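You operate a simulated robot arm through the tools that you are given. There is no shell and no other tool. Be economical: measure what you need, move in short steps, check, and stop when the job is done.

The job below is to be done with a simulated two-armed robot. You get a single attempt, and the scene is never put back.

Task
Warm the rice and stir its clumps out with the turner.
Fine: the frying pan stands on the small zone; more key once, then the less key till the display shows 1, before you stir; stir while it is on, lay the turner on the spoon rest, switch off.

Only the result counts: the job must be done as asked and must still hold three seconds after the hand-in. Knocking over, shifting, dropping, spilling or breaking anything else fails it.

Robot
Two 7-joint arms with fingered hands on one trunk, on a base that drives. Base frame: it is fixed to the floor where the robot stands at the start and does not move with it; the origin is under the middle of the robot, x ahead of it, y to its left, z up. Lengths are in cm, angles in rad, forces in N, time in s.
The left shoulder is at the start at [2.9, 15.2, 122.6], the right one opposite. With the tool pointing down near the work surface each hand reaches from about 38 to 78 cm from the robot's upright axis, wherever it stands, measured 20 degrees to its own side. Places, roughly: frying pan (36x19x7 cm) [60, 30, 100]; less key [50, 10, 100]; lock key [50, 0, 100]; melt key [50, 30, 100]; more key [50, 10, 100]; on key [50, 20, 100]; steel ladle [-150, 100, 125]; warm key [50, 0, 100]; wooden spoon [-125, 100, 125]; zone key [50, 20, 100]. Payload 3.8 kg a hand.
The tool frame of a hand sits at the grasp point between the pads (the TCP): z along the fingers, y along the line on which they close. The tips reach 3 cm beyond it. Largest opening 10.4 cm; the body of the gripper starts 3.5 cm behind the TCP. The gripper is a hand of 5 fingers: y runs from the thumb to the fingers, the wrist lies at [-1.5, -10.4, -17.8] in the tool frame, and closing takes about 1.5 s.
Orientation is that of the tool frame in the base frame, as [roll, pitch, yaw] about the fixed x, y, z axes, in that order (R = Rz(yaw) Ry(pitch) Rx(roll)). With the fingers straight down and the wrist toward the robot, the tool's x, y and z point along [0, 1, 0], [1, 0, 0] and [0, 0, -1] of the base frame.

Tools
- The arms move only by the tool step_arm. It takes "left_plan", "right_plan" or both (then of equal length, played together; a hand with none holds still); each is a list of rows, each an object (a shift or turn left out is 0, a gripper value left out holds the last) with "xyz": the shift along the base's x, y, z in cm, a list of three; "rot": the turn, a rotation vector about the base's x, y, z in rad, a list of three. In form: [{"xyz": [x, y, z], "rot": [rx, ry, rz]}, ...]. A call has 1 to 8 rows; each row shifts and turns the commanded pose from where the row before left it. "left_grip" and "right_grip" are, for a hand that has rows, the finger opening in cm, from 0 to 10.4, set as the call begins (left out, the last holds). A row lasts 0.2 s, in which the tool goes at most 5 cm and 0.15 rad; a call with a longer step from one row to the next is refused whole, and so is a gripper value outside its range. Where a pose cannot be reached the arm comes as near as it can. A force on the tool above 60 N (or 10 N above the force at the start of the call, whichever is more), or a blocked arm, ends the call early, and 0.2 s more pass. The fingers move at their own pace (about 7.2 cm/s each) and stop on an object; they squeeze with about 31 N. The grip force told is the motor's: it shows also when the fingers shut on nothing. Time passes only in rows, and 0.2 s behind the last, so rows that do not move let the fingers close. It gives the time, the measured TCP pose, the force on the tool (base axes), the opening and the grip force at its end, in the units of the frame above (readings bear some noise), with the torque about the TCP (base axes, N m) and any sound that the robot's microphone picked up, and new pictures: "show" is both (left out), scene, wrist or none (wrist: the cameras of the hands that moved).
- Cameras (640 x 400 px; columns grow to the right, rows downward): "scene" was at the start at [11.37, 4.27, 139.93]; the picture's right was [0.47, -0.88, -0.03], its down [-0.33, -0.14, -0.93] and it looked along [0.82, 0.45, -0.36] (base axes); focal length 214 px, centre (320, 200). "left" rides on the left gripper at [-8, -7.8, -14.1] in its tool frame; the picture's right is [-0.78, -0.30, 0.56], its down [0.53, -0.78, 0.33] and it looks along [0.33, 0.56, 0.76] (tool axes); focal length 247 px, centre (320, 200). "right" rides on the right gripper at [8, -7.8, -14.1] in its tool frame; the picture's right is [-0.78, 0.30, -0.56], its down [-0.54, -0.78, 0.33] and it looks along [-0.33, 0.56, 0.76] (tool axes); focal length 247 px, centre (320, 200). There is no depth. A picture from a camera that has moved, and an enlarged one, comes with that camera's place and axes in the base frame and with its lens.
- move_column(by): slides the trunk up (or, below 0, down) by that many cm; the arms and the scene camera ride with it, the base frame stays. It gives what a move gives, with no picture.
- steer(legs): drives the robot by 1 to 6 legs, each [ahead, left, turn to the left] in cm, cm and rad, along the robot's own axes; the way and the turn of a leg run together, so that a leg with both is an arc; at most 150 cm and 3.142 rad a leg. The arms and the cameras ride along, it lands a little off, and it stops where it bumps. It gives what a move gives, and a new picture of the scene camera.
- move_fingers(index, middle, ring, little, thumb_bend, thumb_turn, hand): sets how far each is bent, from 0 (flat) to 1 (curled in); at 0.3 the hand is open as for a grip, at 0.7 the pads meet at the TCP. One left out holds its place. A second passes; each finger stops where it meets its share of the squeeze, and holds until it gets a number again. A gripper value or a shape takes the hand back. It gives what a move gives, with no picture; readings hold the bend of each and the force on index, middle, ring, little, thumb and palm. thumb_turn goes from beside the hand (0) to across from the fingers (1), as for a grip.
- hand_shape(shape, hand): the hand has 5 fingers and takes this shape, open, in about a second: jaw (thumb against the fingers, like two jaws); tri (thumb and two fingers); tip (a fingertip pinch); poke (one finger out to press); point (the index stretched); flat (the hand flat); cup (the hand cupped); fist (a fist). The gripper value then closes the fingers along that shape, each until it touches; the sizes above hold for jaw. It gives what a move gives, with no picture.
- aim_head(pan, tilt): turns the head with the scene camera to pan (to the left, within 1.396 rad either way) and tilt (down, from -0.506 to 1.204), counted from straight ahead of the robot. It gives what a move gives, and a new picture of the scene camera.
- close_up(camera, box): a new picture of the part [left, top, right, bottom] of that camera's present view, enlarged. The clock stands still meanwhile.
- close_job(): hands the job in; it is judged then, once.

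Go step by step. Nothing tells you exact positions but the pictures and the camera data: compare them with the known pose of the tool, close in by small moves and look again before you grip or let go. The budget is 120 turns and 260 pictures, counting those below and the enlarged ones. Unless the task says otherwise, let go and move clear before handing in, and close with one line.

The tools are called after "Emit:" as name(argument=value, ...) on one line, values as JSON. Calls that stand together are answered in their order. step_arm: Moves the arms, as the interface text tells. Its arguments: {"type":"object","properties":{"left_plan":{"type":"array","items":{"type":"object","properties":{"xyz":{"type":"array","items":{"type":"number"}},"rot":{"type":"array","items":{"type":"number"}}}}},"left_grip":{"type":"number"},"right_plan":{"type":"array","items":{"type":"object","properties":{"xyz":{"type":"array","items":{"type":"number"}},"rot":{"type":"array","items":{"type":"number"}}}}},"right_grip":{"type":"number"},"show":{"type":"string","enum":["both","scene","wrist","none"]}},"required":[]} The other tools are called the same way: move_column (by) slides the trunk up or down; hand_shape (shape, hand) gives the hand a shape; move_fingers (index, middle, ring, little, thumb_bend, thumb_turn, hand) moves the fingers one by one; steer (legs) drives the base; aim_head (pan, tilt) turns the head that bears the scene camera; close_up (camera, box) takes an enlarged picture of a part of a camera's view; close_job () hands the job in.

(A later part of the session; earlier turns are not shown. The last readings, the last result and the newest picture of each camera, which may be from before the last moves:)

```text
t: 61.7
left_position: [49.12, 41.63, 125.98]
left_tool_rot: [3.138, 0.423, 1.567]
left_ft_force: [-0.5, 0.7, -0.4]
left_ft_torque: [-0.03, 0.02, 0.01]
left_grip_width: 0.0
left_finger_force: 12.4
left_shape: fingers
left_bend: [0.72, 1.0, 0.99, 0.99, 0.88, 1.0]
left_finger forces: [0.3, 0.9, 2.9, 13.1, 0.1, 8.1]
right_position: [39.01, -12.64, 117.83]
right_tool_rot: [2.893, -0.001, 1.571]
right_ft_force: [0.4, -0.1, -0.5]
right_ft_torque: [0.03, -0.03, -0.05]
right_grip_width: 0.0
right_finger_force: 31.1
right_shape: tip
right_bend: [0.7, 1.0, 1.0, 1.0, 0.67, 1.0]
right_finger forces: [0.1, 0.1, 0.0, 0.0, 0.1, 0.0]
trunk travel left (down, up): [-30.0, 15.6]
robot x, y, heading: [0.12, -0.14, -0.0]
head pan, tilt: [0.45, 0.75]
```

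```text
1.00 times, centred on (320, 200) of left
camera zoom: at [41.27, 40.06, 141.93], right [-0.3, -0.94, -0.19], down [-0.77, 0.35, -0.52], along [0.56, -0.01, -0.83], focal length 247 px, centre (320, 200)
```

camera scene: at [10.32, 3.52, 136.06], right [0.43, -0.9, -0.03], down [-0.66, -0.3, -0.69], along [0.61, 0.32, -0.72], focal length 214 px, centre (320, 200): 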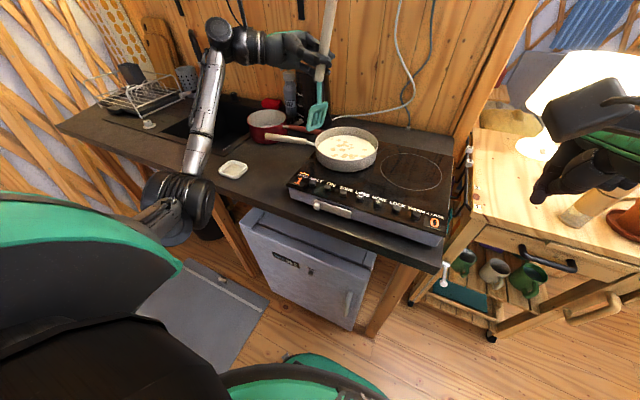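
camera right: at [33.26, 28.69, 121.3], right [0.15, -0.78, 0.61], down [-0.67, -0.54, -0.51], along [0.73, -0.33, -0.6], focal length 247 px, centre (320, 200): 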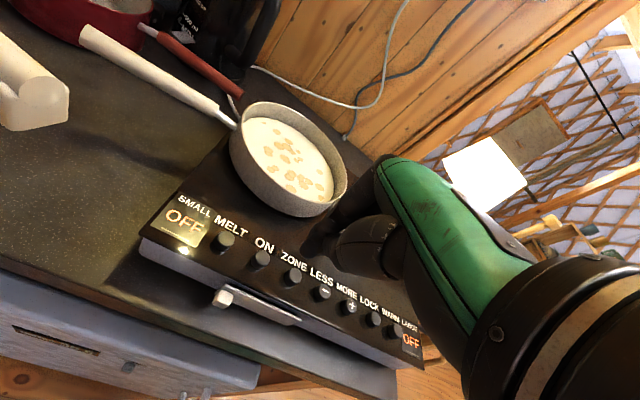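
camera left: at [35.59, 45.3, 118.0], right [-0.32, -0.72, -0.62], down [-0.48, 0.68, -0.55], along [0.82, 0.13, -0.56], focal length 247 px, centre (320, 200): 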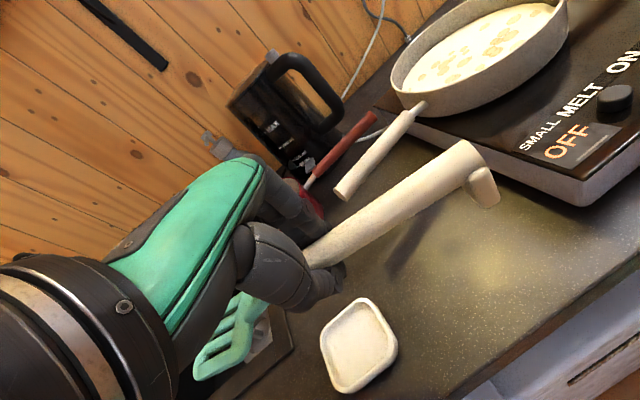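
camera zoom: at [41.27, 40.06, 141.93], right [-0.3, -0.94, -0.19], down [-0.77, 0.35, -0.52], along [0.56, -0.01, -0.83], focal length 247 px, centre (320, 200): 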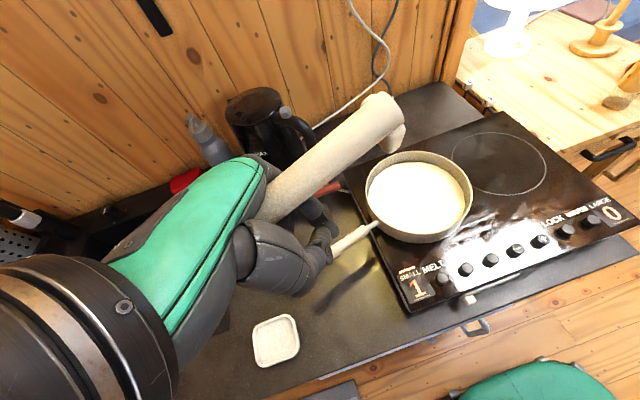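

The turner's measured pose matches my model. I yaw it and bring its head down to hover just above the spoon rest, handle end toward the hob corner.

Emit:
step_arm(left_plan=[{"xyz": [-1.2, 0.2, -2], "rot": [0, 0, -0.11]}, {"xyz": [-1.2, 0.3, -3], "rot": [0, 0, -0.11]}, {"xyz": [-1.2, 0.3, -4], "rot": [0, 0, -0.11]}, {"xyz": [-0.2, 0, -4.5]}, {"xyz": [0, 0, -4.5]}, {"xyz": [0, 0, -4.5]}, {"xyz": [0, 0, -3]}, {"xyz": [0, 0, 0]}], show="none")

Emit:
close_up(camera="scene", box=[150, 60, 390, 230])

Emit:
close_up(camera="left", box=[0, 0, 640, 400])

```text
t: 63.5
left_position: [45.17, 42.45, 100.55]
left_tool_rot: [3.136, 0.422, 1.237]
left_ft_force: [0.0, -0.3, -0.7]
left_ft_torque: [-0.04, 0.02, 0.02]
left_grip_width: 0.01
left_finger_force: 12.0
left_shape: fingers
left_bend: [0.72, 1.0, 1.0, 0.99, 0.88, 1.0]
left_finger forces: [0.6, 0.8, 2.7, 13.1, 0.0, 7.7]
right_position: [39.14, -12.77, 117.81]
right_tool_rot: [2.893, -0.001, 1.57]
right_ft_force: [0.5, -0.5, -0.4]
right_ft_torque: [0.01, -0.03, -0.01]
right_grip_width: 0.0
right_finger_force: 31.0
right_shape: tip
right_bend: [0.7, 1.0, 1.0, 1.0, 0.67, 1.0]
right_finger forces: [0.1, 0.0, 0.0, 0.0, 0.0, 0.1]
trunk travel left (down, up): [-30.0, 15.6]
robot x, y, heading: [-0.04, 0.19, -0.002]
head pan, tilt: [0.45, 0.75]
```

```text
2.35 times, centred on (270, 145) of scene
camera zoom: at [10.34, 3.48, 136.06], right [0.43, -0.9, -0.03], down [-0.66, -0.3, -0.69], along [0.61, 0.32, -0.72], focal length 505 px, centre (438, 329)
```

zoom: 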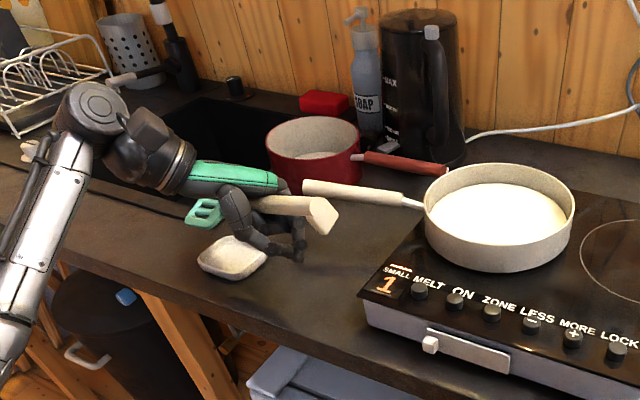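

```text
1.00 times, centred on (320, 200) of left
camera zoom: at [37.43, 43.51, 116.5], right [-0.58, -0.79, -0.19], down [-0.62, 0.59, -0.52], along [0.53, -0.19, -0.83], focal length 247 px, centre (320, 200)
```

zoom: 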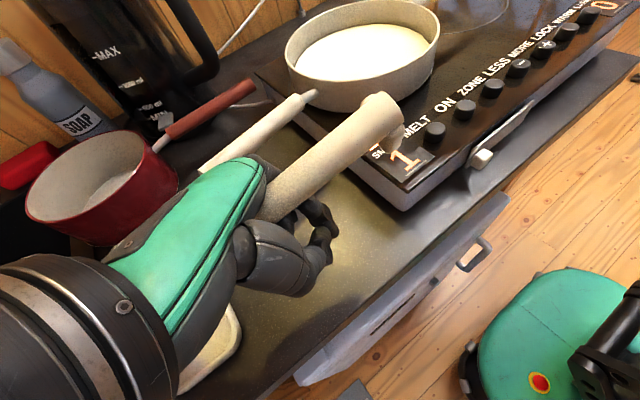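

The head is lined up over the rest. I lower until the blade touches the rest.

Emit:
step_arm(left_plan=[{"xyz": [0, 0, -2]}, {"xyz": [0, 0, -1.5]}, {"xyz": [0, 0, -1]}, {"xyz": [0, 0, -0.5]}, {"xyz": [0, 0, 0]}], show="none")

Emit:
close_up(camera="scene", box=[190, 110, 310, 200])

```text
t: 64.7
left_position: [45.26, 42.27, 95.4]
left_tool_rot: [3.138, 0.421, 1.237]
left_ft_force: [0.4, -0.1, -0.6]
left_ft_torque: [0.06, -0.03, -0.04]
left_grip_width: 0.0
left_finger_force: 12.7
left_shape: fingers
left_bend: [0.72, 1.0, 1.0, 0.99, 0.88, 1.0]
left_finger forces: [0.6, 0.9, 2.7, 12.8, 0.0, 8.2]
right_position: [39.09, -12.67, 117.79]
right_tool_rot: [2.894, 0.001, 1.571]
right_ft_force: [0.5, -0.2, 0.0]
right_ft_torque: [0.02, 0.0, 0.01]
right_grip_width: 0.04
right_finger_force: 31.0
right_shape: tip
right_bend: [0.7, 1.0, 1.0, 1.0, 0.67, 1.0]
right_finger forces: [0.0, 0.0, 0.0, 0.1, 0.0, 0.0]
trunk travel left (down, up): [-30.0, 15.6]
robot x, y, heading: [0.27, 0.08, 0.002]
head pan, tilt: [0.45, 0.75]
```

```text
4.44 times, centred on (250, 155) of scene
camera zoom: at [10.34, 3.48, 136.06], right [0.43, -0.9, -0.03], down [-0.66, -0.3, -0.69], along [0.61, 0.32, -0.72], focal length 953 px, centre (631, 400)
```

zoom: 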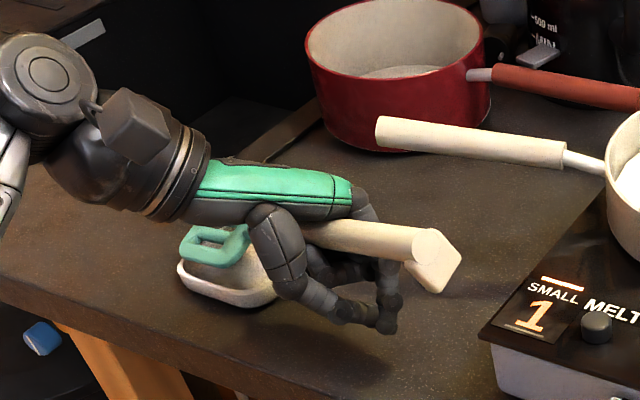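

Nearly touching. A little lower.

Emit:
step_arm(left_plan=[{"xyz": [0, 0, -0.4]}, {"xyz": [0, 0, -0.4]}, {"xyz": [0, 0, -0.3]}, {"xyz": [0, 0, 0]}], show="none")

Emit:
close_up(camera="scene", box=[190, 110, 310, 200])

```text
t: 65.7
left_position: [45.19, 42.3, 94.42]
left_tool_rot: [3.14, 0.42, 1.239]
left_ft_force: [1.0, -1.1, 1.5]
left_ft_torque: [0.35, -0.02, -0.04]
left_grip_width: 0.01
left_finger_force: 15.7
left_shape: fingers
left_bend: [0.72, 1.0, 1.0, 0.99, 0.88, 1.0]
left_finger forces: [2.0, 1.5, 3.3, 12.3, 0.0, 11.5]
right_position: [39.18, -12.66, 117.85]
right_tool_rot: [2.892, 0.0, 1.572]
right_ft_force: [0.0, 0.5, 0.1]
right_ft_torque: [0.01, 0.0, -0.02]
right_grip_width: 0.02
right_finger_force: 31.2
right_shape: tip
right_bend: [0.7, 1.0, 1.0, 1.0, 0.67, 1.0]
right_finger forces: [0.0, 0.0, 0.0, 0.0, 0.1, 0.0]
trunk travel left (down, up): [-30.0, 15.6]
robot x, y, heading: [-0.25, -0.01, -0.003]
head pan, tilt: [0.45, 0.75]
```

```text
4.44 times, centred on (250, 155) of scene
camera zoom: at [10.33, 3.46, 136.06], right [0.43, -0.9, -0.03], down [-0.66, -0.3, -0.69], along [0.61, 0.32, -0.72], focal length 953 px, centre (631, 400)
```

zoom: 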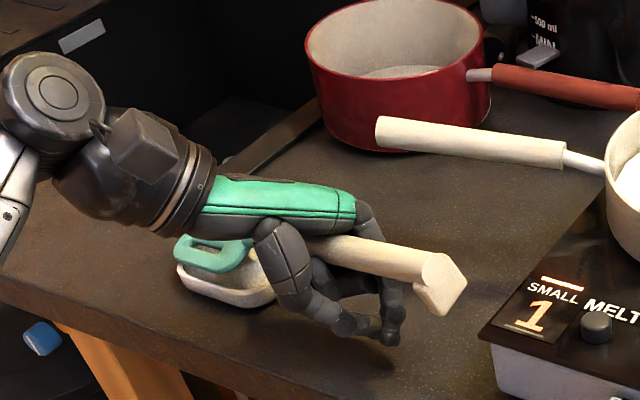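

The blade rests on the spoon rest. Because the handle sits deep in the left palm, I'll have the right hand hold the handle's end while the left lets go and takes a proper fingertip grip. Right hand goes toward the handle end.

Emit:
step_arm(right_plan=[{"xyz": [0.5, 4.6, 0], "rot": [0, 0.125, 0]}, {"xyz": [0.5, 4.6, 0], "rot": [0, 0.125, 0]}, {"xyz": [0.8, 4.6, 0], "rot": [0.1, 0, 0]}, {"xyz": [0.8, 4.6, 0], "rot": [0.1, 0, 0]}, {"xyz": [0.8, 4.6, 0], "rot": [0.1, 0, 0]}, {"xyz": [0.8, 4.6, 0], "rot": [0.1, 0, 0]}, {"xyz": [0.8, 4.6, 0], "rot": [0.1, 0, 0]}, {"xyz": [0, 4, 0]}], right_grip=5, show="both")

Emit:
close_up(camera="left", box=[160, 40, 560, 290])

```text
t: 67.5
left_position: [45.16, 42.41, 94.36]
left_tool_rot: [3.139, 0.423, 1.24]
left_ft_force: [0.1, 0.1, 0.7]
left_ft_torque: [0.28, -0.01, 0.0]
left_grip_width: 0.0
left_finger_force: 15.5
left_shape: fingers
left_bend: [0.72, 1.0, 1.0, 0.99, 0.88, 1.0]
left_finger forces: [2.5, 1.4, 3.3, 12.7, 0.0, 10.8]
right_position: [44.13, 23.51, 117.64]
right_tool_rot: [3.141, -0.501, 1.57]
right_ft_force: [-0.7, 0.9, 0.4]
right_ft_torque: [-0.03, 0.03, 0.01]
right_grip_width: 4.96
right_finger_force: 0.1
right_shape: tip
right_bend: [0.73, 0.98, 0.99, 0.99, 0.71, 1.0]
right_finger forces: [0.0, 0.1, 0.1, 0.0, 0.0, 0.0]
trunk travel left (down, up): [-30.0, 15.6]
robot x, y, heading: [-0.38, -0.05, 0.001]
head pan, tilt: [0.45, 0.75]
camera scene: at [10.29, 3.69, 136.06], right [0.43, -0.9, -0.03], down [-0.66, -0.3, -0.69], along [0.61, 0.32, -0.72], focal length 214 px, centre (320, 200)
camera right: at [36.32, 23.89, 133.83], right [0.3, -0.95, 0.12], down [-0.78, -0.31, -0.55], along [0.56, 0.07, -0.83], focal length 247 px, centre (320, 200)
```

scene: 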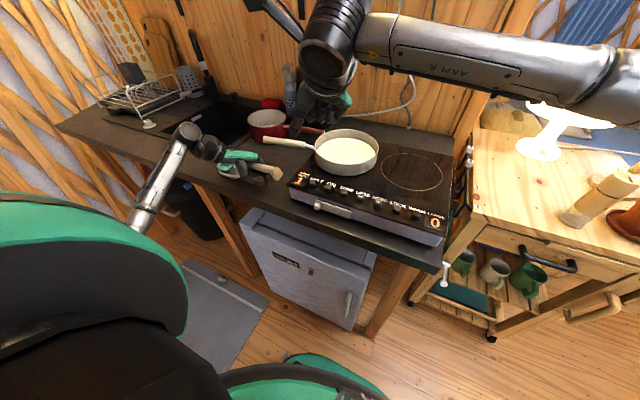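
right: 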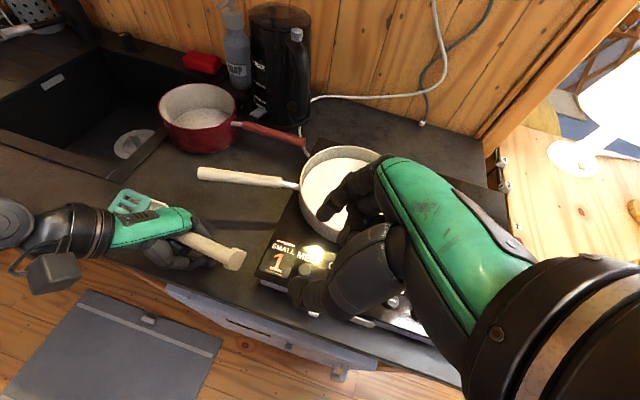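

```text
1.60 times, centred on (360, 165) of left
camera zoom: at [37.41, 43.53, 110.29], right [-0.58, -0.79, -0.19], down [-0.62, 0.58, -0.53], along [0.53, -0.19, -0.83], focal length 395 px, centre (256, 256)
```

zoom: 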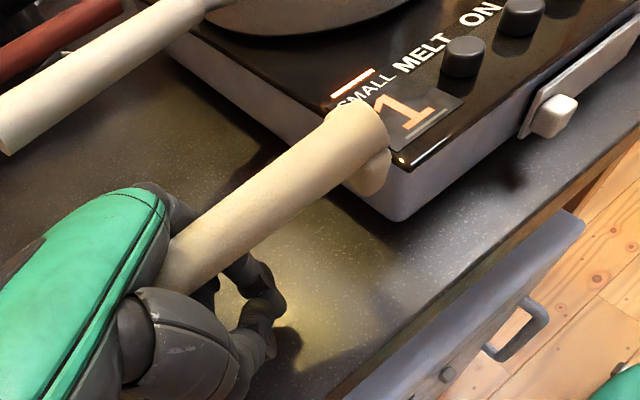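

The handle's end is at about (45.7, 35.2, 99.3). I move the right pinch to a spot just above it and check.

Emit:
step_arm(right_plan=[{"xyz": [0.7, 3, -3]}, {"xyz": [0.6, 3, -3.5]}, {"xyz": [0.6, 2.8, -2.6]}, {"xyz": [0, 0, 0]}], show="none")

Emit:
close_up(camera="right", box=[100, 120, 420, 340])

Emit:
close_up(camera="left", box=[160, 40, 560, 290])

```text
t: 68.5
left_position: [45.25, 42.22, 94.3]
left_tool_rot: [3.137, 0.42, 1.238]
left_ft_force: [0.7, 0.2, 0.2]
left_ft_torque: [0.19, 0.0, 0.03]
left_grip_width: 0.0
left_finger_force: 15.1
left_shape: fingers
left_bend: [0.72, 1.0, 1.0, 0.99, 0.88, 1.0]
left_finger forces: [2.5, 1.5, 3.3, 12.8, 0.0, 9.9]
right_position: [45.9, 32.15, 108.8]
right_tool_rot: [3.141, -0.5, 1.573]
right_ft_force: [0.1, -0.9, -0.1]
right_ft_torque: [0.03, 0.0, -0.03]
right_grip_width: 4.98
right_finger_force: 0.1
right_shape: tip
right_bend: [0.73, 0.98, 0.99, 0.99, 0.71, 1.0]
right_finger forces: [0.0, 0.0, 0.0, 0.1, 0.0, 0.0]
trunk travel left (down, up): [-30.0, 15.6]
robot x, y, heading: [0.13, 0.04, 0.002]
head pan, tilt: [0.45, 0.75]
```

```text
1.82 times, centred on (260, 230) of right
camera zoom: at [38.05, 32.55, 125.06], right [0.3, -0.95, 0.12], down [-0.78, -0.31, -0.55], along [0.56, 0.07, -0.83], focal length 449 px, centre (429, 146)
```

zoom: 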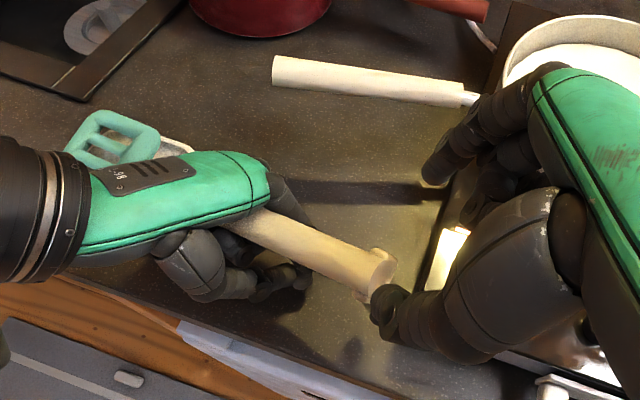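

```text
1.60 times, centred on (360, 165) of left
camera zoom: at [37.45, 43.33, 110.35], right [-0.58, -0.79, -0.19], down [-0.62, 0.59, -0.52], along [0.53, -0.19, -0.83], focal length 395 px, centre (256, 256)
```

zoom: 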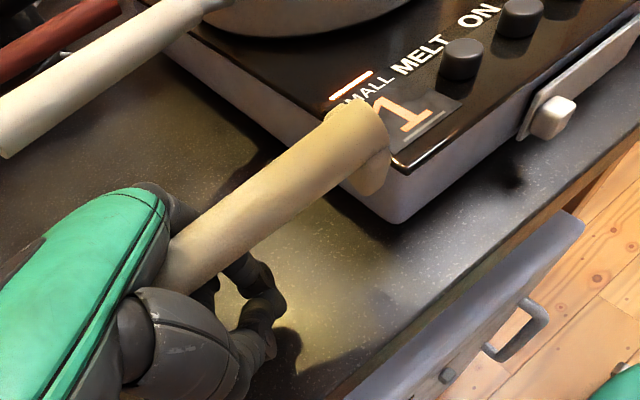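

Aligned. I advance the pinch along its fingers onto the handle end.

Emit:
step_arm(right_plan=[{"xyz": [0, 1.2, -2.6]}, {"xyz": [0.1, 1.2, -2.6]}, {"xyz": [0, 1.0, -2]}, {"xyz": [0, 0.7, -1.4]}, {"xyz": [0, 0, 0]}], show="none")

Emit:
close_up(camera="right", box=[100, 120, 420, 340])

Emit:
close_up(camera="left", box=[160, 40, 560, 290])

```text
t: 69.7
left_position: [45.3, 42.31, 94.4]
left_tool_rot: [3.137, 0.42, 1.237]
left_ft_force: [0.3, 0.7, -0.3]
left_ft_torque: [0.21, 0.0, -0.03]
left_grip_width: 0.0
left_finger_force: 15.2
left_shape: fingers
left_bend: [0.72, 1.0, 1.0, 0.99, 0.88, 1.0]
left_finger forces: [2.6, 1.5, 3.3, 12.9, 0.0, 9.8]
right_position: [46.0, 34.28, 104.42]
right_tool_rot: [3.14, -0.502, 1.573]
right_ft_force: [-0.1, 1.2, -0.1]
right_ft_torque: [-0.01, -0.02, -0.01]
right_grip_width: 4.95
right_finger_force: 0.0
right_shape: tip
right_bend: [0.73, 0.98, 0.99, 0.99, 0.71, 1.0]
right_finger forces: [0.0, 0.0, 0.0, 0.0, 0.0, 0.0]
right hand out of reach, approached as far as the arm can: row 2, 3, 4
trunk travel left (down, up): [-30.0, 15.6]
robot x, y, heading: [0.05, 0.27, 0.003]
head pan, tilt: [0.45, 0.75]
```

```text
1.82 times, centred on (260, 230) of right
camera zoom: at [38.22, 34.56, 120.57], right [0.3, -0.95, 0.12], down [-0.78, -0.31, -0.55], along [0.56, 0.07, -0.83], focal length 449 px, centre (429, 146)
```

zoom: 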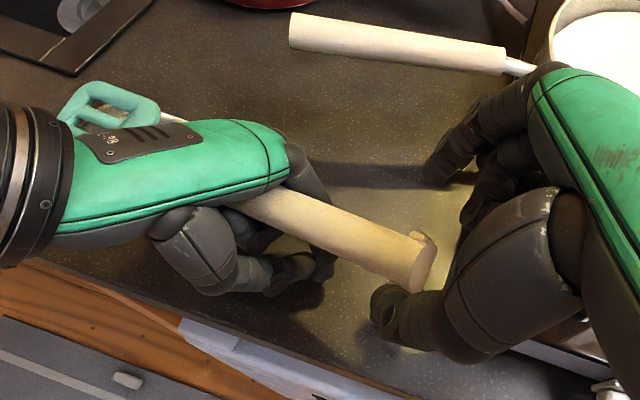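

```text
1.60 times, centred on (360, 165) of left
camera zoom: at [37.45, 43.36, 110.34], right [-0.58, -0.79, -0.19], down [-0.62, 0.59, -0.52], along [0.53, -0.19, -0.83], focal length 395 px, centre (256, 256)
```

zoom: 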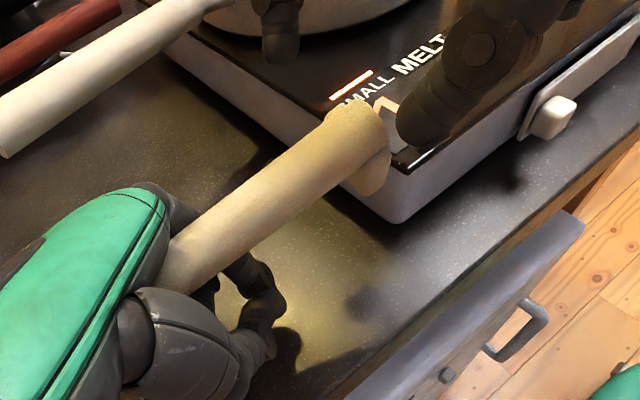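

The right arm can't reach in that tilt. I try with the fingers more upright.

Emit:
step_arm(right_plan=[{"xyz": [0, 0, 0.5], "rot": [-0.14, 0, 0]}, {"xyz": [0, 0, 0], "rot": [-0.14, 0, 0]}, {"xyz": [0, 1.8, -1], "rot": [-0.1, 0, 0]}, {"xyz": [0, 0, -1.5]}, {"xyz": [0, 0, -1.5]}, {"xyz": [0, 0, 0]}], show="none")

Emit:
close_up(camera="right", box=[100, 120, 420, 340])

```text
t: 71.1
left_position: [45.18, 42.22, 94.33]
left_tool_rot: [3.137, 0.421, 1.238]
left_ft_force: [-0.4, -0.3, 1.3]
left_ft_torque: [0.17, -0.01, 0.02]
left_grip_width: 0.0
left_finger_force: 15.3
left_shape: fingers
left_bend: [0.72, 1.0, 1.0, 0.99, 0.88, 1.0]
left_finger forces: [2.6, 1.6, 3.2, 13.0, 0.0, 9.7]
right_position: [49.97, 25.68, 100.8]
right_tool_rot: [-3.141, -0.119, 1.571]
right_ft_force: [0.3, -0.4, -0.2]
right_ft_torque: [0.0, -0.02, 0.03]
right_grip_width: 4.97
right_finger_force: 0.1
right_shape: tip
right_bend: [0.73, 0.98, 0.99, 0.99, 0.71, 1.0]
right_finger forces: [0.1, 0.0, 0.0, 0.0, 0.0, 0.0]
right hand out of reach, approached as far as the arm can: row 1, 2, 3
trunk travel left (down, up): [-30.0, 15.6]
robot x, y, heading: [-0.02, 0.11, 0.0]
head pan, tilt: [0.45, 0.75]
```

```text
1.82 times, centred on (260, 230) of right
camera zoom: at [42.13, 32.0, 115.63], right [0.3, -0.84, 0.46], down [-0.78, -0.49, -0.39], along [0.56, -0.24, -0.8], focal length 449 px, centre (429, 146)
```

zoom: 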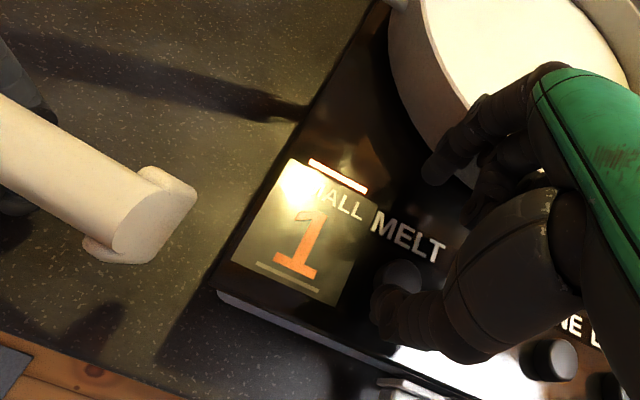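

The arm slid away to near the pan and MELT key. I raise it straight away carefully and check nothing was touched.

Emit:
step_arm(right_plan=[{"xyz": [-0.5, 0, 2]}, {"xyz": [-1, -0.5, 3]}, {"xyz": [-1, -2, 4]}, {"xyz": [-1, -3, 4]}, {"xyz": [-1, -4, 2]}, {"xyz": [-1, -4, 0]}, {"xyz": [-1, -4, 0]}, {"xyz": [-1, -4, 0]}], show="scene")

Emit:
close_up(camera="scene", box=[200, 90, 440, 250])

```text
refused: row 4 steps farther than a row can; nothing moved
```

```text
2.50 times, centred on (320, 170) of scene
camera zoom: at [10.34, 3.49, 136.06], right [0.43, -0.9, -0.03], down [-0.66, -0.3, -0.69], along [0.61, 0.32, -0.72], focal length 536 px, centre (320, 275)
```

zoom: 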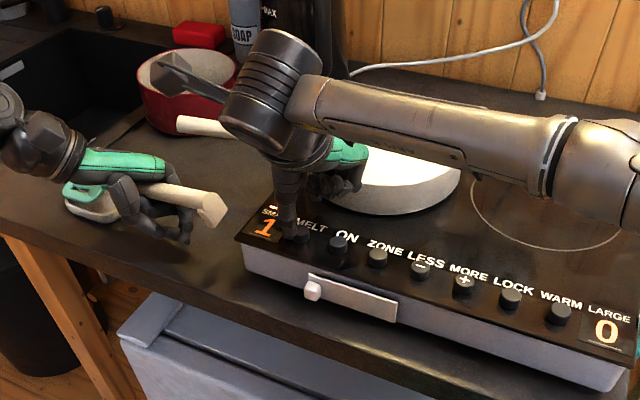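

Emit:
step_arm(right_plan=[{"xyz": [-0.5, 0, 2]}, {"xyz": [-1, -0.5, 3]}, {"xyz": [-1, -1, 4]}, {"xyz": [-1, -2, 4]}, {"xyz": [-1, -4, 2]}, {"xyz": [-1, -4, 0]}, {"xyz": [-1, -4, 0]}, {"xyz": [-1, -4, 0]}], show="none")

Emit:
close_up(camera="scene", box=[200, 90, 440, 250])

```text
t: 72.9
left_position: [45.23, 42.13, 94.39]
left_tool_rot: [3.136, 0.422, 1.237]
left_ft_force: [0.0, 0.5, 0.0]
left_ft_torque: [0.12, 0.01, 0.03]
left_grip_width: 0.0
left_finger_force: 14.9
left_shape: fingers
left_bend: [0.72, 1.0, 1.0, 0.99, 0.88, 1.0]
left_finger forces: [2.5, 1.5, 3.3, 13.1, 0.1, 9.1]
right_position: [42.21, 5.93, 115.88]
right_tool_rot: [-3.14, -0.121, 1.573]
right_ft_force: [0.4, 0.6, 0.5]
right_ft_torque: [0.02, -0.02, 0.03]
right_grip_width: 4.97
right_finger_force: 0.0
right_shape: tip
right_bend: [0.73, 0.98, 0.99, 0.99, 0.71, 1.0]
right_finger forces: [0.1, 0.0, 0.1, 0.0, 0.0, 0.0]
trunk travel left (down, up): [-30.0, 15.6]
robot x, y, heading: [0.29, -0.2, -0.004]
head pan, tilt: [0.45, 0.75]
```

```text
2.50 times, centred on (320, 170) of scene
camera zoom: at [10.3, 3.27, 136.07], right [0.43, -0.9, -0.03], down [-0.66, -0.3, -0.69], along [0.61, 0.32, -0.72], focal length 536 px, centre (320, 275)
```

zoom: 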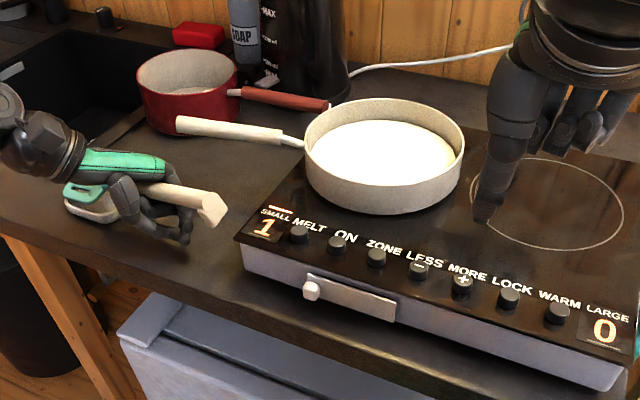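

Nothing was touched: display still 1, pan in place. New idea: since the head is supported by the rest, I let the left fingers uncurl to a closed jaw so the handle settles down onto the pads, still caged.

Emit:
step_arm(left_plan=[{"xyz": [0, 0, 0]}, {"xyz": [0, 0, 0]}, {"xyz": [0, 0, 0]}, {"xyz": [0, 0, 0]}, {"xyz": [0, 0, 0]}], left_grip=0, show="none")

Emit:
close_up(camera="scene", box=[190, 110, 310, 200])

Emit:
close_up(camera="left", box=[160, 40, 560, 290])

```text
t: 74.1
left_position: [45.2, 42.27, 94.29]
left_tool_rot: [3.139, 0.421, 1.235]
left_ft_force: [0.1, -0.4, 0.0]
left_ft_torque: [-0.02, 0.03, 0.0]
left_grip_width: 0.74
left_finger_force: 31.0
left_shape: jaw
left_bend: [0.73, 0.74, 0.71, 0.71, 0.75, 1.0]
left_finger forces: [15.7, 0.0, 0.0, 2.1, 24.5, 0.0]
right_position: [42.32, 6.13, 115.83]
right_tool_rot: [-3.141, -0.121, 1.57]
right_ft_force: [0.1, 0.5, 0.4]
right_ft_torque: [0.02, 0.01, 0.02]
right_grip_width: 4.97
right_finger_force: 0.0
right_shape: tip
right_bend: [0.73, 0.98, 0.99, 0.99, 0.71, 1.0]
right_finger forces: [0.0, 0.0, 0.0, 0.0, 0.0, 0.0]
trunk travel left (down, up): [-30.0, 15.6]
robot x, y, heading: [-0.25, -0.24, -0.001]
head pan, tilt: [0.45, 0.75]
```

```text
4.44 times, centred on (250, 155) of scene
camera zoom: at [10.34, 3.48, 136.06], right [0.43, -0.9, -0.03], down [-0.66, -0.3, -0.69], along [0.61, 0.32, -0.72], focal length 953 px, centre (631, 400)
```

zoom: 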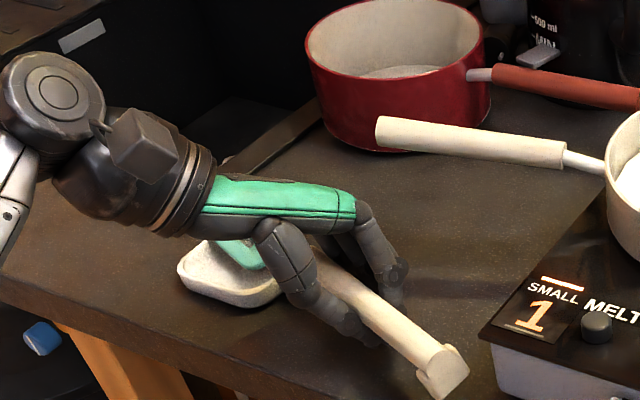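

```text
1.60 times, centred on (360, 165) of left
camera zoom: at [37.45, 43.36, 110.34], right [-0.58, -0.79, -0.19], down [-0.62, 0.59, -0.52], along [0.53, -0.19, -0.83], focal length 395 px, centre (256, 256)
```

zoom: 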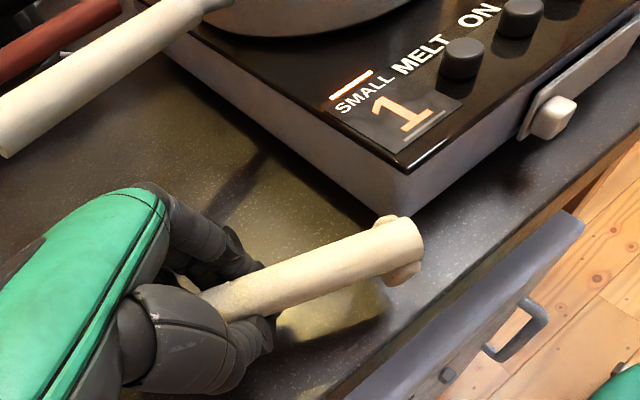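

The handle has settled into a fingertip grip and its end is now low. I check the head on the rest from the other cameras.

Emit:
close_up(camera="right", box=[0, 0, 640, 400])

Emit:
close_up(camera="left", box=[80, 150, 480, 400])

Emit:
close_up(camera="scene", box=[215, 135, 285, 185])

```text
1.00 times, centred on (320, 200) of right
camera zoom: at [34.51, 12.51, 130.78], right [0.3, -0.84, 0.46], down [-0.78, -0.49, -0.39], along [0.56, -0.24, -0.8], focal length 247 px, centre (320, 200)
```

zoom: 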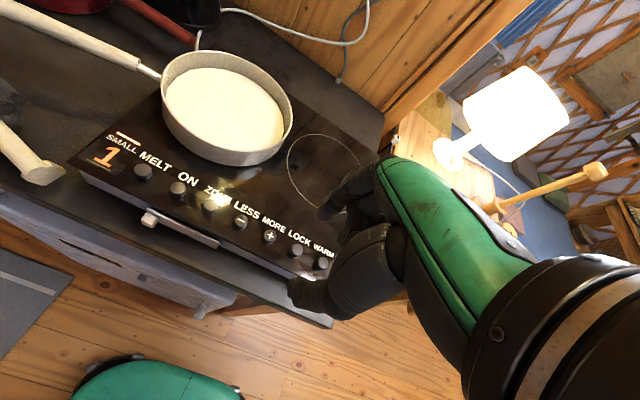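

```text
1.60 times, centred on (280, 275) of left
camera zoom: at [37.45, 43.36, 110.34], right [-0.58, -0.79, -0.19], down [-0.62, 0.59, -0.52], along [0.53, -0.19, -0.83], focal length 395 px, centre (384, 80)
```

zoom: 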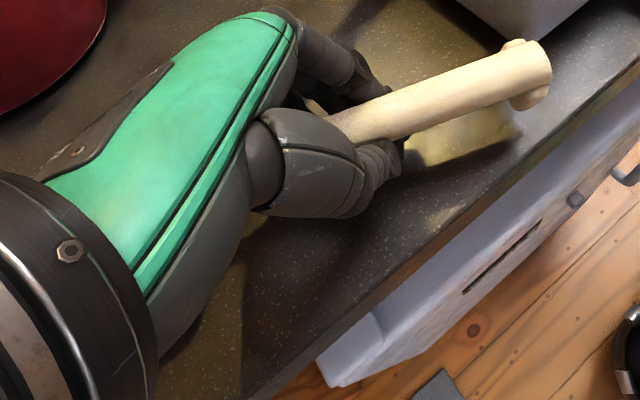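

```text
8.00 times, centred on (250, 160) of scene
camera zoom: at [10.34, 3.48, 136.06], right [0.43, -0.9, -0.03], down [-0.66, -0.3, -0.69], along [0.61, 0.32, -0.72], focal length 1716 px, centre (880, 520)
```

zoom: 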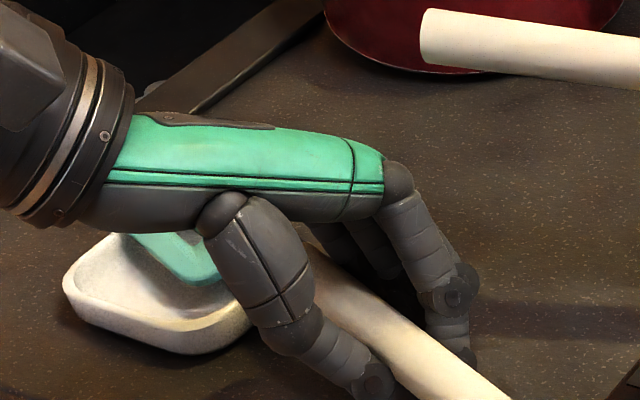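

I turn the right hand so its camera can look at the spoon rest from the other side.

Emit:
step_arm(right_plan=[{"xyz": [0, 1, 1.5], "rot": [0, 0, 0.14]}, {"xyz": [0, 1, 1.5], "rot": [0, 0, 0.14]}, {"xyz": [0, 1, 1.5], "rot": [0, 0, 0.14]}, {"xyz": [0, 1, 1.5], "rot": [0, 0, 0.14]}, {"xyz": [0, 1, 1], "rot": [0, 0, 0.14]}, {"xyz": [0, 1, 0], "rot": [0, 0, 0.14]}, {"xyz": [0, 0, 0]}], show="wrist")

```text
t: 75.7
left_position: [45.13, 42.21, 94.24]
left_tool_rot: [3.138, 0.42, 1.238]
left_ft_force: [0.6, -0.1, -1.4]
left_ft_torque: [-0.01, 0.0, -0.01]
left_grip_width: 0.75
left_finger_force: 30.7
left_shape: jaw
left_bend: [0.73, 0.74, 0.71, 0.71, 0.75, 1.0]
left_finger forces: [15.6, 0.0, 0.0, 2.3, 24.4, 0.0]
right_position: [42.36, 12.31, 122.83]
right_tool_rot: [3.14, -0.12, 2.415]
right_ft_force: [-0.1, 0.1, -1.4]
right_ft_torque: [0.0, -0.02, 0.01]
right_grip_width: 4.98
right_finger_force: 0.1
right_shape: tip
right_bend: [0.73, 0.98, 0.99, 0.99, 0.71, 1.0]
right_finger forces: [0.0, 0.1, 0.1, 0.0, 0.0, 0.0]
trunk travel left (down, up): [-30.0, 15.6]
robot x, y, heading: [-0.26, -0.12, 0.001]
head pan, tilt: [0.45, 0.75]
camera right: at [32.49, 10.7, 137.81], right [0.82, -0.34, 0.46], down [-0.15, -0.91, -0.39], along [0.55, 0.25, -0.8], focal length 247 px, centre (320, 200)
```

right: 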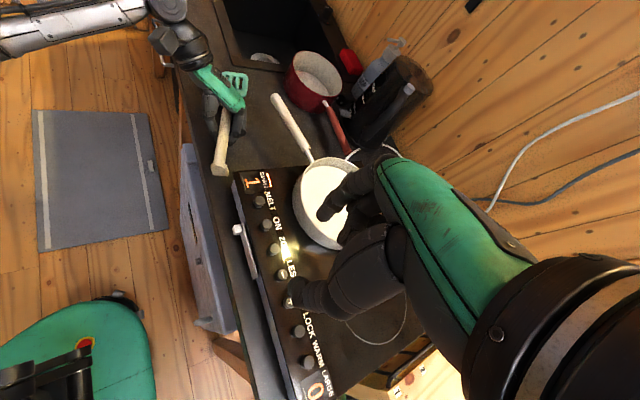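

Emit:
close_up(camera="right", box=[160, 30, 300, 190])

```text
2.50 times, centred on (230, 110) of right
camera zoom: at [32.49, 10.7, 137.81], right [0.82, -0.34, 0.46], down [-0.15, -0.91, -0.39], along [0.55, 0.25, -0.8], focal length 617 px, centre (545, 425)
```

zoom: 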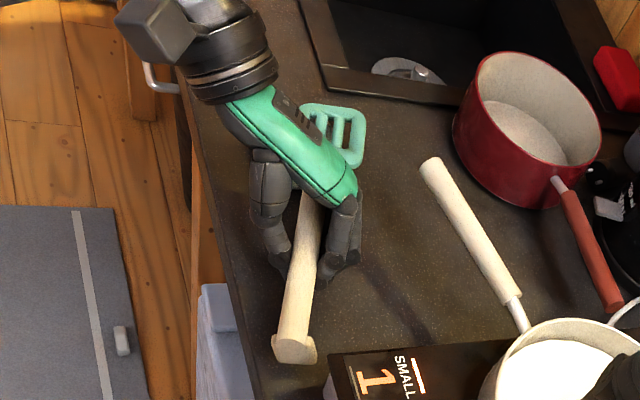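

From here the blade's centre is at about (52.4, 57.2), some 3 cm too far beyond the rest's middle. I lift slightly, yaw by 0.2 rad, and look again.

Emit:
step_arm(left_plan=[{"xyz": [0, 0, 1]}, {"xyz": [0, 0, 1.5]}, {"xyz": [0, 0, 0.5]}, {"xyz": [0, 0, 0], "rot": [0, 0, 0.07]}, {"xyz": [0, 0, 0], "rot": [0, 0, 0.07]}, {"xyz": [0, 0, 0], "rot": [0, 0, 0.07]}, {"xyz": [0, 0, 0]}], show="none")

Emit:
close_up(camera="right", box=[160, 30, 300, 190])

Emit:
close_up(camera="scene", box=[190, 110, 310, 200])

```text
t: 77.3
left_position: [45.29, 42.11, 97.33]
left_tool_rot: [3.138, 0.421, 1.449]
left_ft_force: [0.0, 0.4, -1.6]
left_ft_torque: [-0.01, 0.02, 0.0]
left_grip_width: 0.7
left_finger_force: 31.0
left_shape: jaw
left_bend: [0.73, 0.74, 0.71, 0.71, 0.75, 1.0]
left_finger forces: [15.5, 0.0, 0.0, 2.3, 24.3, 0.0]
right_position: [42.35, 12.22, 122.93]
right_tool_rot: [-3.14, -0.12, 2.412]
right_ft_force: [1.0, 0.0, 0.4]
right_ft_torque: [0.0, 0.01, -0.02]
right_grip_width: 4.95
right_finger_force: 0.0
right_shape: tip
right_bend: [0.73, 0.98, 0.99, 0.99, 0.71, 1.0]
right_finger forces: [0.0, 0.1, 0.0, 0.0, 0.1, 0.0]
trunk travel left (down, up): [-30.0, 15.6]
robot x, y, heading: [-0.24, -0.02, 0.001]
head pan, tilt: [0.45, 0.75]
```

```text
2.50 times, centred on (230, 110) of right
camera zoom: at [32.53, 10.73, 137.79], right [0.82, -0.34, 0.46], down [-0.15, -0.91, -0.39], along [0.55, 0.25, -0.8], focal length 617 px, centre (545, 425)
```

zoom: 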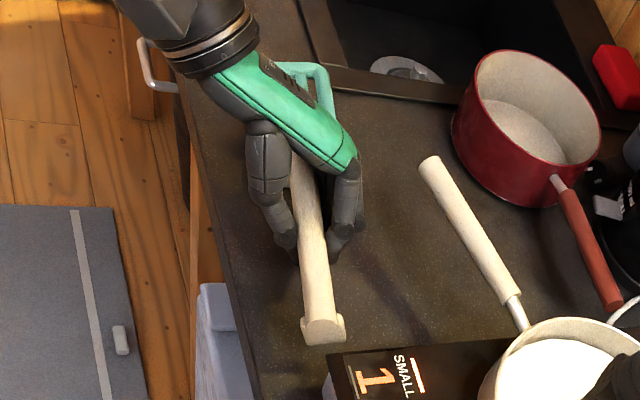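

```text
4.44 times, centred on (250, 155) of scene
camera zoom: at [10.36, 3.5, 136.06], right [0.43, -0.9, -0.03], down [-0.66, -0.3, -0.69], along [0.61, 0.32, -0.72], focal length 953 px, centre (631, 400)
```

zoom: 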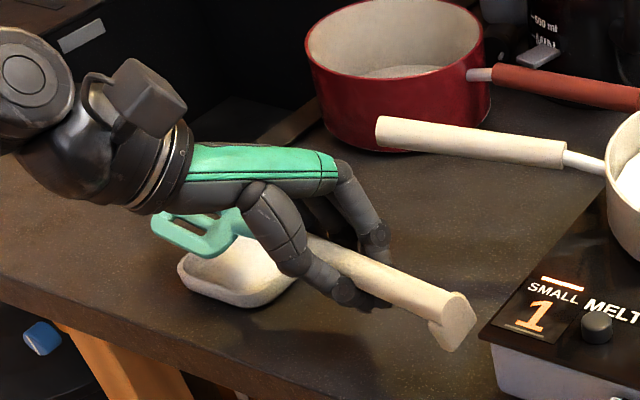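

The blade now sits over the rest (≈48.2, 58.3). I shift it slightly and lower in small steps, pitching the handle end down.

Emit:
step_arm(left_plan=[{"xyz": [0.5, -0.8, 0]}, {"xyz": [0, 0, -0.8]}, {"xyz": [0, 0, -0.7]}, {"xyz": [0, 0, -0.7], "rot": [0.03, 0, 0]}, {"xyz": [0, 0, 0]}], show="none")

Emit:
close_up(camera="right", box=[160, 30, 300, 190])

Emit:
close_up(camera="scene", box=[190, 110, 310, 200])

```text
t: 78.5
left_position: [45.78, 41.57, 94.96]
left_tool_rot: [-3.14, 0.391, 1.449]
left_ft_force: [0.0, -0.4, 0.1]
left_ft_torque: [-0.04, -0.01, 0.01]
left_grip_width: 0.76
left_finger_force: 30.7
left_shape: jaw
left_bend: [0.73, 0.74, 0.71, 0.71, 0.75, 1.0]
left_finger forces: [15.4, 0.0, 0.1, 2.3, 24.5, 0.1]
right_position: [42.45, 12.22, 122.9]
right_tool_rot: [-3.139, -0.12, 2.412]
right_ft_force: [0.4, -0.2, -0.8]
right_ft_torque: [0.01, 0.02, -0.05]
right_grip_width: 4.97
right_finger_force: 0.1
right_shape: tip
right_bend: [0.73, 0.98, 0.99, 0.99, 0.71, 1.0]
right_finger forces: [0.0, 0.0, 0.0, 0.0, 0.1, 0.1]
trunk travel left (down, up): [-30.0, 15.6]
robot x, y, heading: [0.06, -0.11, -0.001]
head pan, tilt: [0.45, 0.75]
```

```text
2.50 times, centred on (230, 110) of right
camera zoom: at [32.51, 10.73, 137.79], right [0.82, -0.34, 0.46], down [-0.15, -0.91, -0.39], along [0.55, 0.25, -0.8], focal length 617 px, centre (545, 425)
```

zoom: 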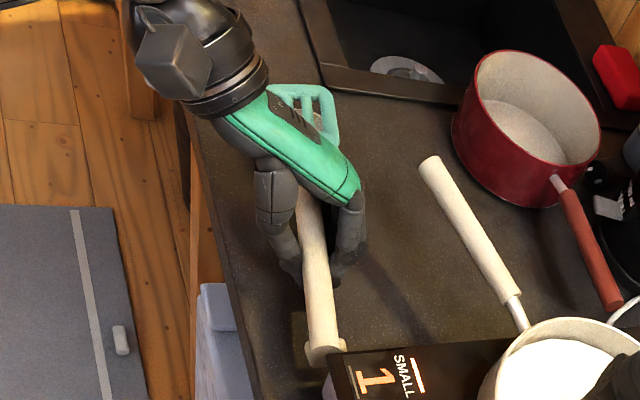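

```text
4.44 times, centred on (250, 155) of scene
camera zoom: at [10.35, 3.5, 136.06], right [0.43, -0.9, -0.03], down [-0.66, -0.3, -0.69], along [0.61, 0.32, -0.72], focal length 953 px, centre (631, 400)
```

zoom: 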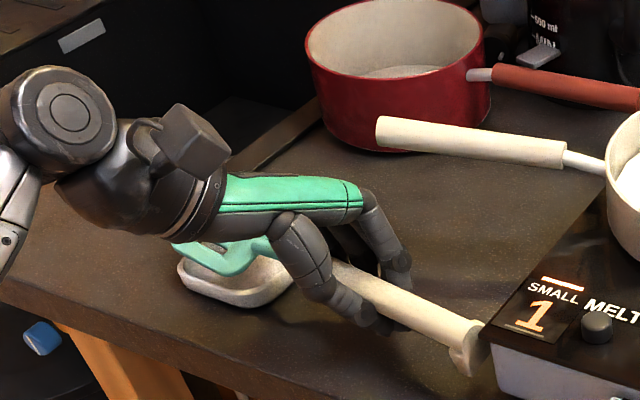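

The gap to the hob is about 1.4 cm and the blade is over the rest. I lower the last bit, edging left slightly.

Emit:
step_arm(left_plan=[{"xyz": [0, 0.3, -0.5], "rot": [0.03, 0, 0]}, {"xyz": [0, 0, -0.4], "rot": [0.03, 0, 0]}, {"xyz": [0, 0, -0.4]}, {"xyz": [0, 0, 0]}], show="none")

Emit:
close_up(camera="scene", box=[190, 110, 310, 200])

Emit:
close_up(camera="left", box=[160, 40, 560, 290])

```text
t: 79.5
left_position: [45.79, 41.79, 94.04]
left_tool_rot: [-3.131, 0.331, 1.453]
left_ft_force: [0.8, 0.5, -0.9]
left_ft_torque: [-0.02, 0.01, 0.03]
left_grip_width: 0.72
left_finger_force: 30.7
left_shape: jaw
left_bend: [0.73, 0.74, 0.71, 0.71, 0.75, 1.0]
left_finger forces: [15.5, 0.0, 0.1, 2.2, 24.3, 0.0]
right_position: [42.49, 12.2, 122.74]
right_tool_rot: [-3.138, -0.119, 2.412]
right_ft_force: [-0.1, -0.2, 0.8]
right_ft_torque: [-0.02, 0.02, -0.04]
right_grip_width: 5.01
right_finger_force: 0.1
right_shape: tip
right_bend: [0.73, 0.98, 0.99, 0.99, 0.71, 1.0]
right_finger forces: [0.1, 0.0, 0.1, 0.0, 0.0, 0.0]
trunk travel left (down, up): [-30.0, 15.6]
robot x, y, heading: [-0.12, -0.2, -0.004]
head pan, tilt: [0.45, 0.75]
```

```text
4.44 times, centred on (250, 155) of scene
camera zoom: at [10.35, 3.5, 136.06], right [0.43, -0.9, -0.03], down [-0.66, -0.3, -0.69], along [0.61, 0.32, -0.72], focal length 953 px, centre (631, 400)
```

zoom: 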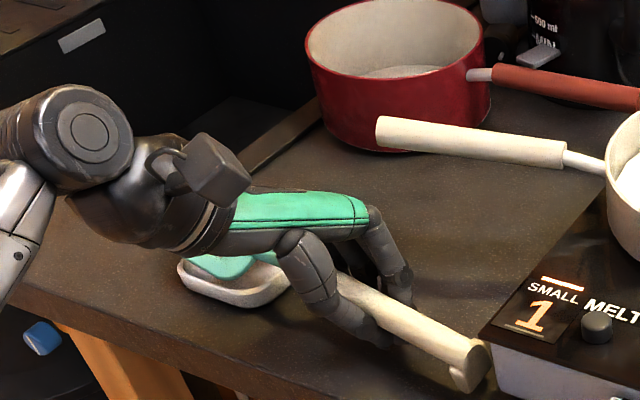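

```text
1.60 times, centred on (360, 165) of left
camera zoom: at [37.91, 39.76, 109.68], right [-0.41, -0.87, -0.27], down [-0.73, 0.49, -0.48], along [0.55, 0.0, -0.83], focal length 395 px, centre (256, 256)
```

zoom: 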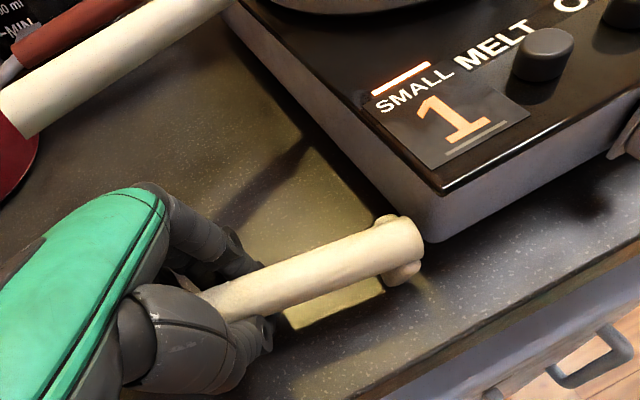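

The blade is in the rest; the foot is nearly down. A few more millimetres until contact.

Emit:
step_arm(left_plan=[{"xyz": [0, 0.2, -0.3], "rot": [0.02, 0, 0]}, {"xyz": [0, 0, -0.3], "rot": [0.02, 0, 0]}, {"xyz": [0, 0, -0.2]}, {"xyz": [0, 0, 0]}], show="none")

Emit:
close_up(camera="scene", box=[190, 110, 310, 200])

Emit:
close_up(camera="right", box=[160, 30, 300, 190])

```text
t: 80.5
left_position: [45.82, 41.94, 93.14]
left_tool_rot: [-3.132, 0.289, 1.454]
left_ft_force: [2.8, 1.5, 10.3]
left_ft_torque: [-0.07, -0.04, -0.07]
left_grip_width: 0.72
left_finger_force: 31.1
left_shape: jaw
left_bend: [0.73, 0.74, 0.72, 0.71, 0.75, 1.0]
left_finger forces: [12.8, 0.0, 5.0, 3.5, 8.9, 0.0]
right_position: [42.5, 12.19, 122.89]
right_tool_rot: [-3.141, -0.122, 2.413]
right_ft_force: [0.0, -0.4, -0.2]
right_ft_torque: [-0.01, -0.01, 0.0]
right_grip_width: 4.97
right_finger_force: 0.0
right_shape: tip
right_bend: [0.73, 0.98, 0.99, 0.99, 0.71, 1.0]
right_finger forces: [0.0, 0.0, 0.0, 0.0, 0.0, 0.0]
trunk travel left (down, up): [-30.0, 15.6]
robot x, y, heading: [-0.02, 0.18, -0.001]
head pan, tilt: [0.45, 0.75]
```

```text
4.44 times, centred on (250, 155) of scene
camera zoom: at [10.3, 3.42, 136.08], right [0.43, -0.9, -0.03], down [-0.66, -0.3, -0.69], along [0.61, 0.32, -0.72], focal length 953 px, centre (631, 400)
```

zoom: 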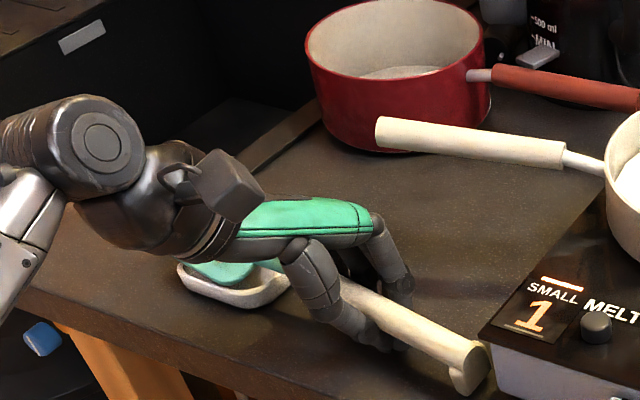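

```text
2.50 times, centred on (230, 110) of right
camera zoom: at [32.46, 10.65, 137.82], right [0.82, -0.34, 0.46], down [-0.15, -0.91, -0.39], along [0.55, 0.25, -0.8], focal length 617 px, centre (545, 425)
```

zoom: 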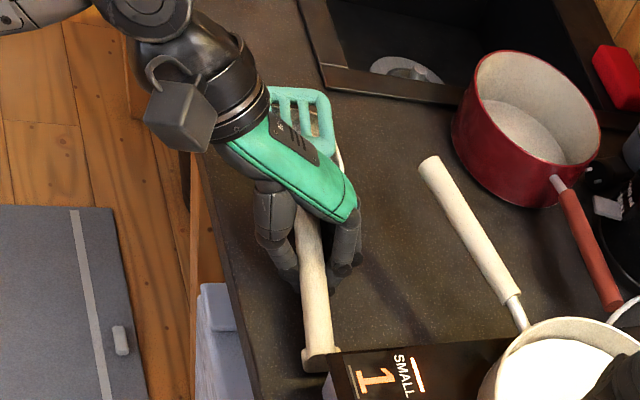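

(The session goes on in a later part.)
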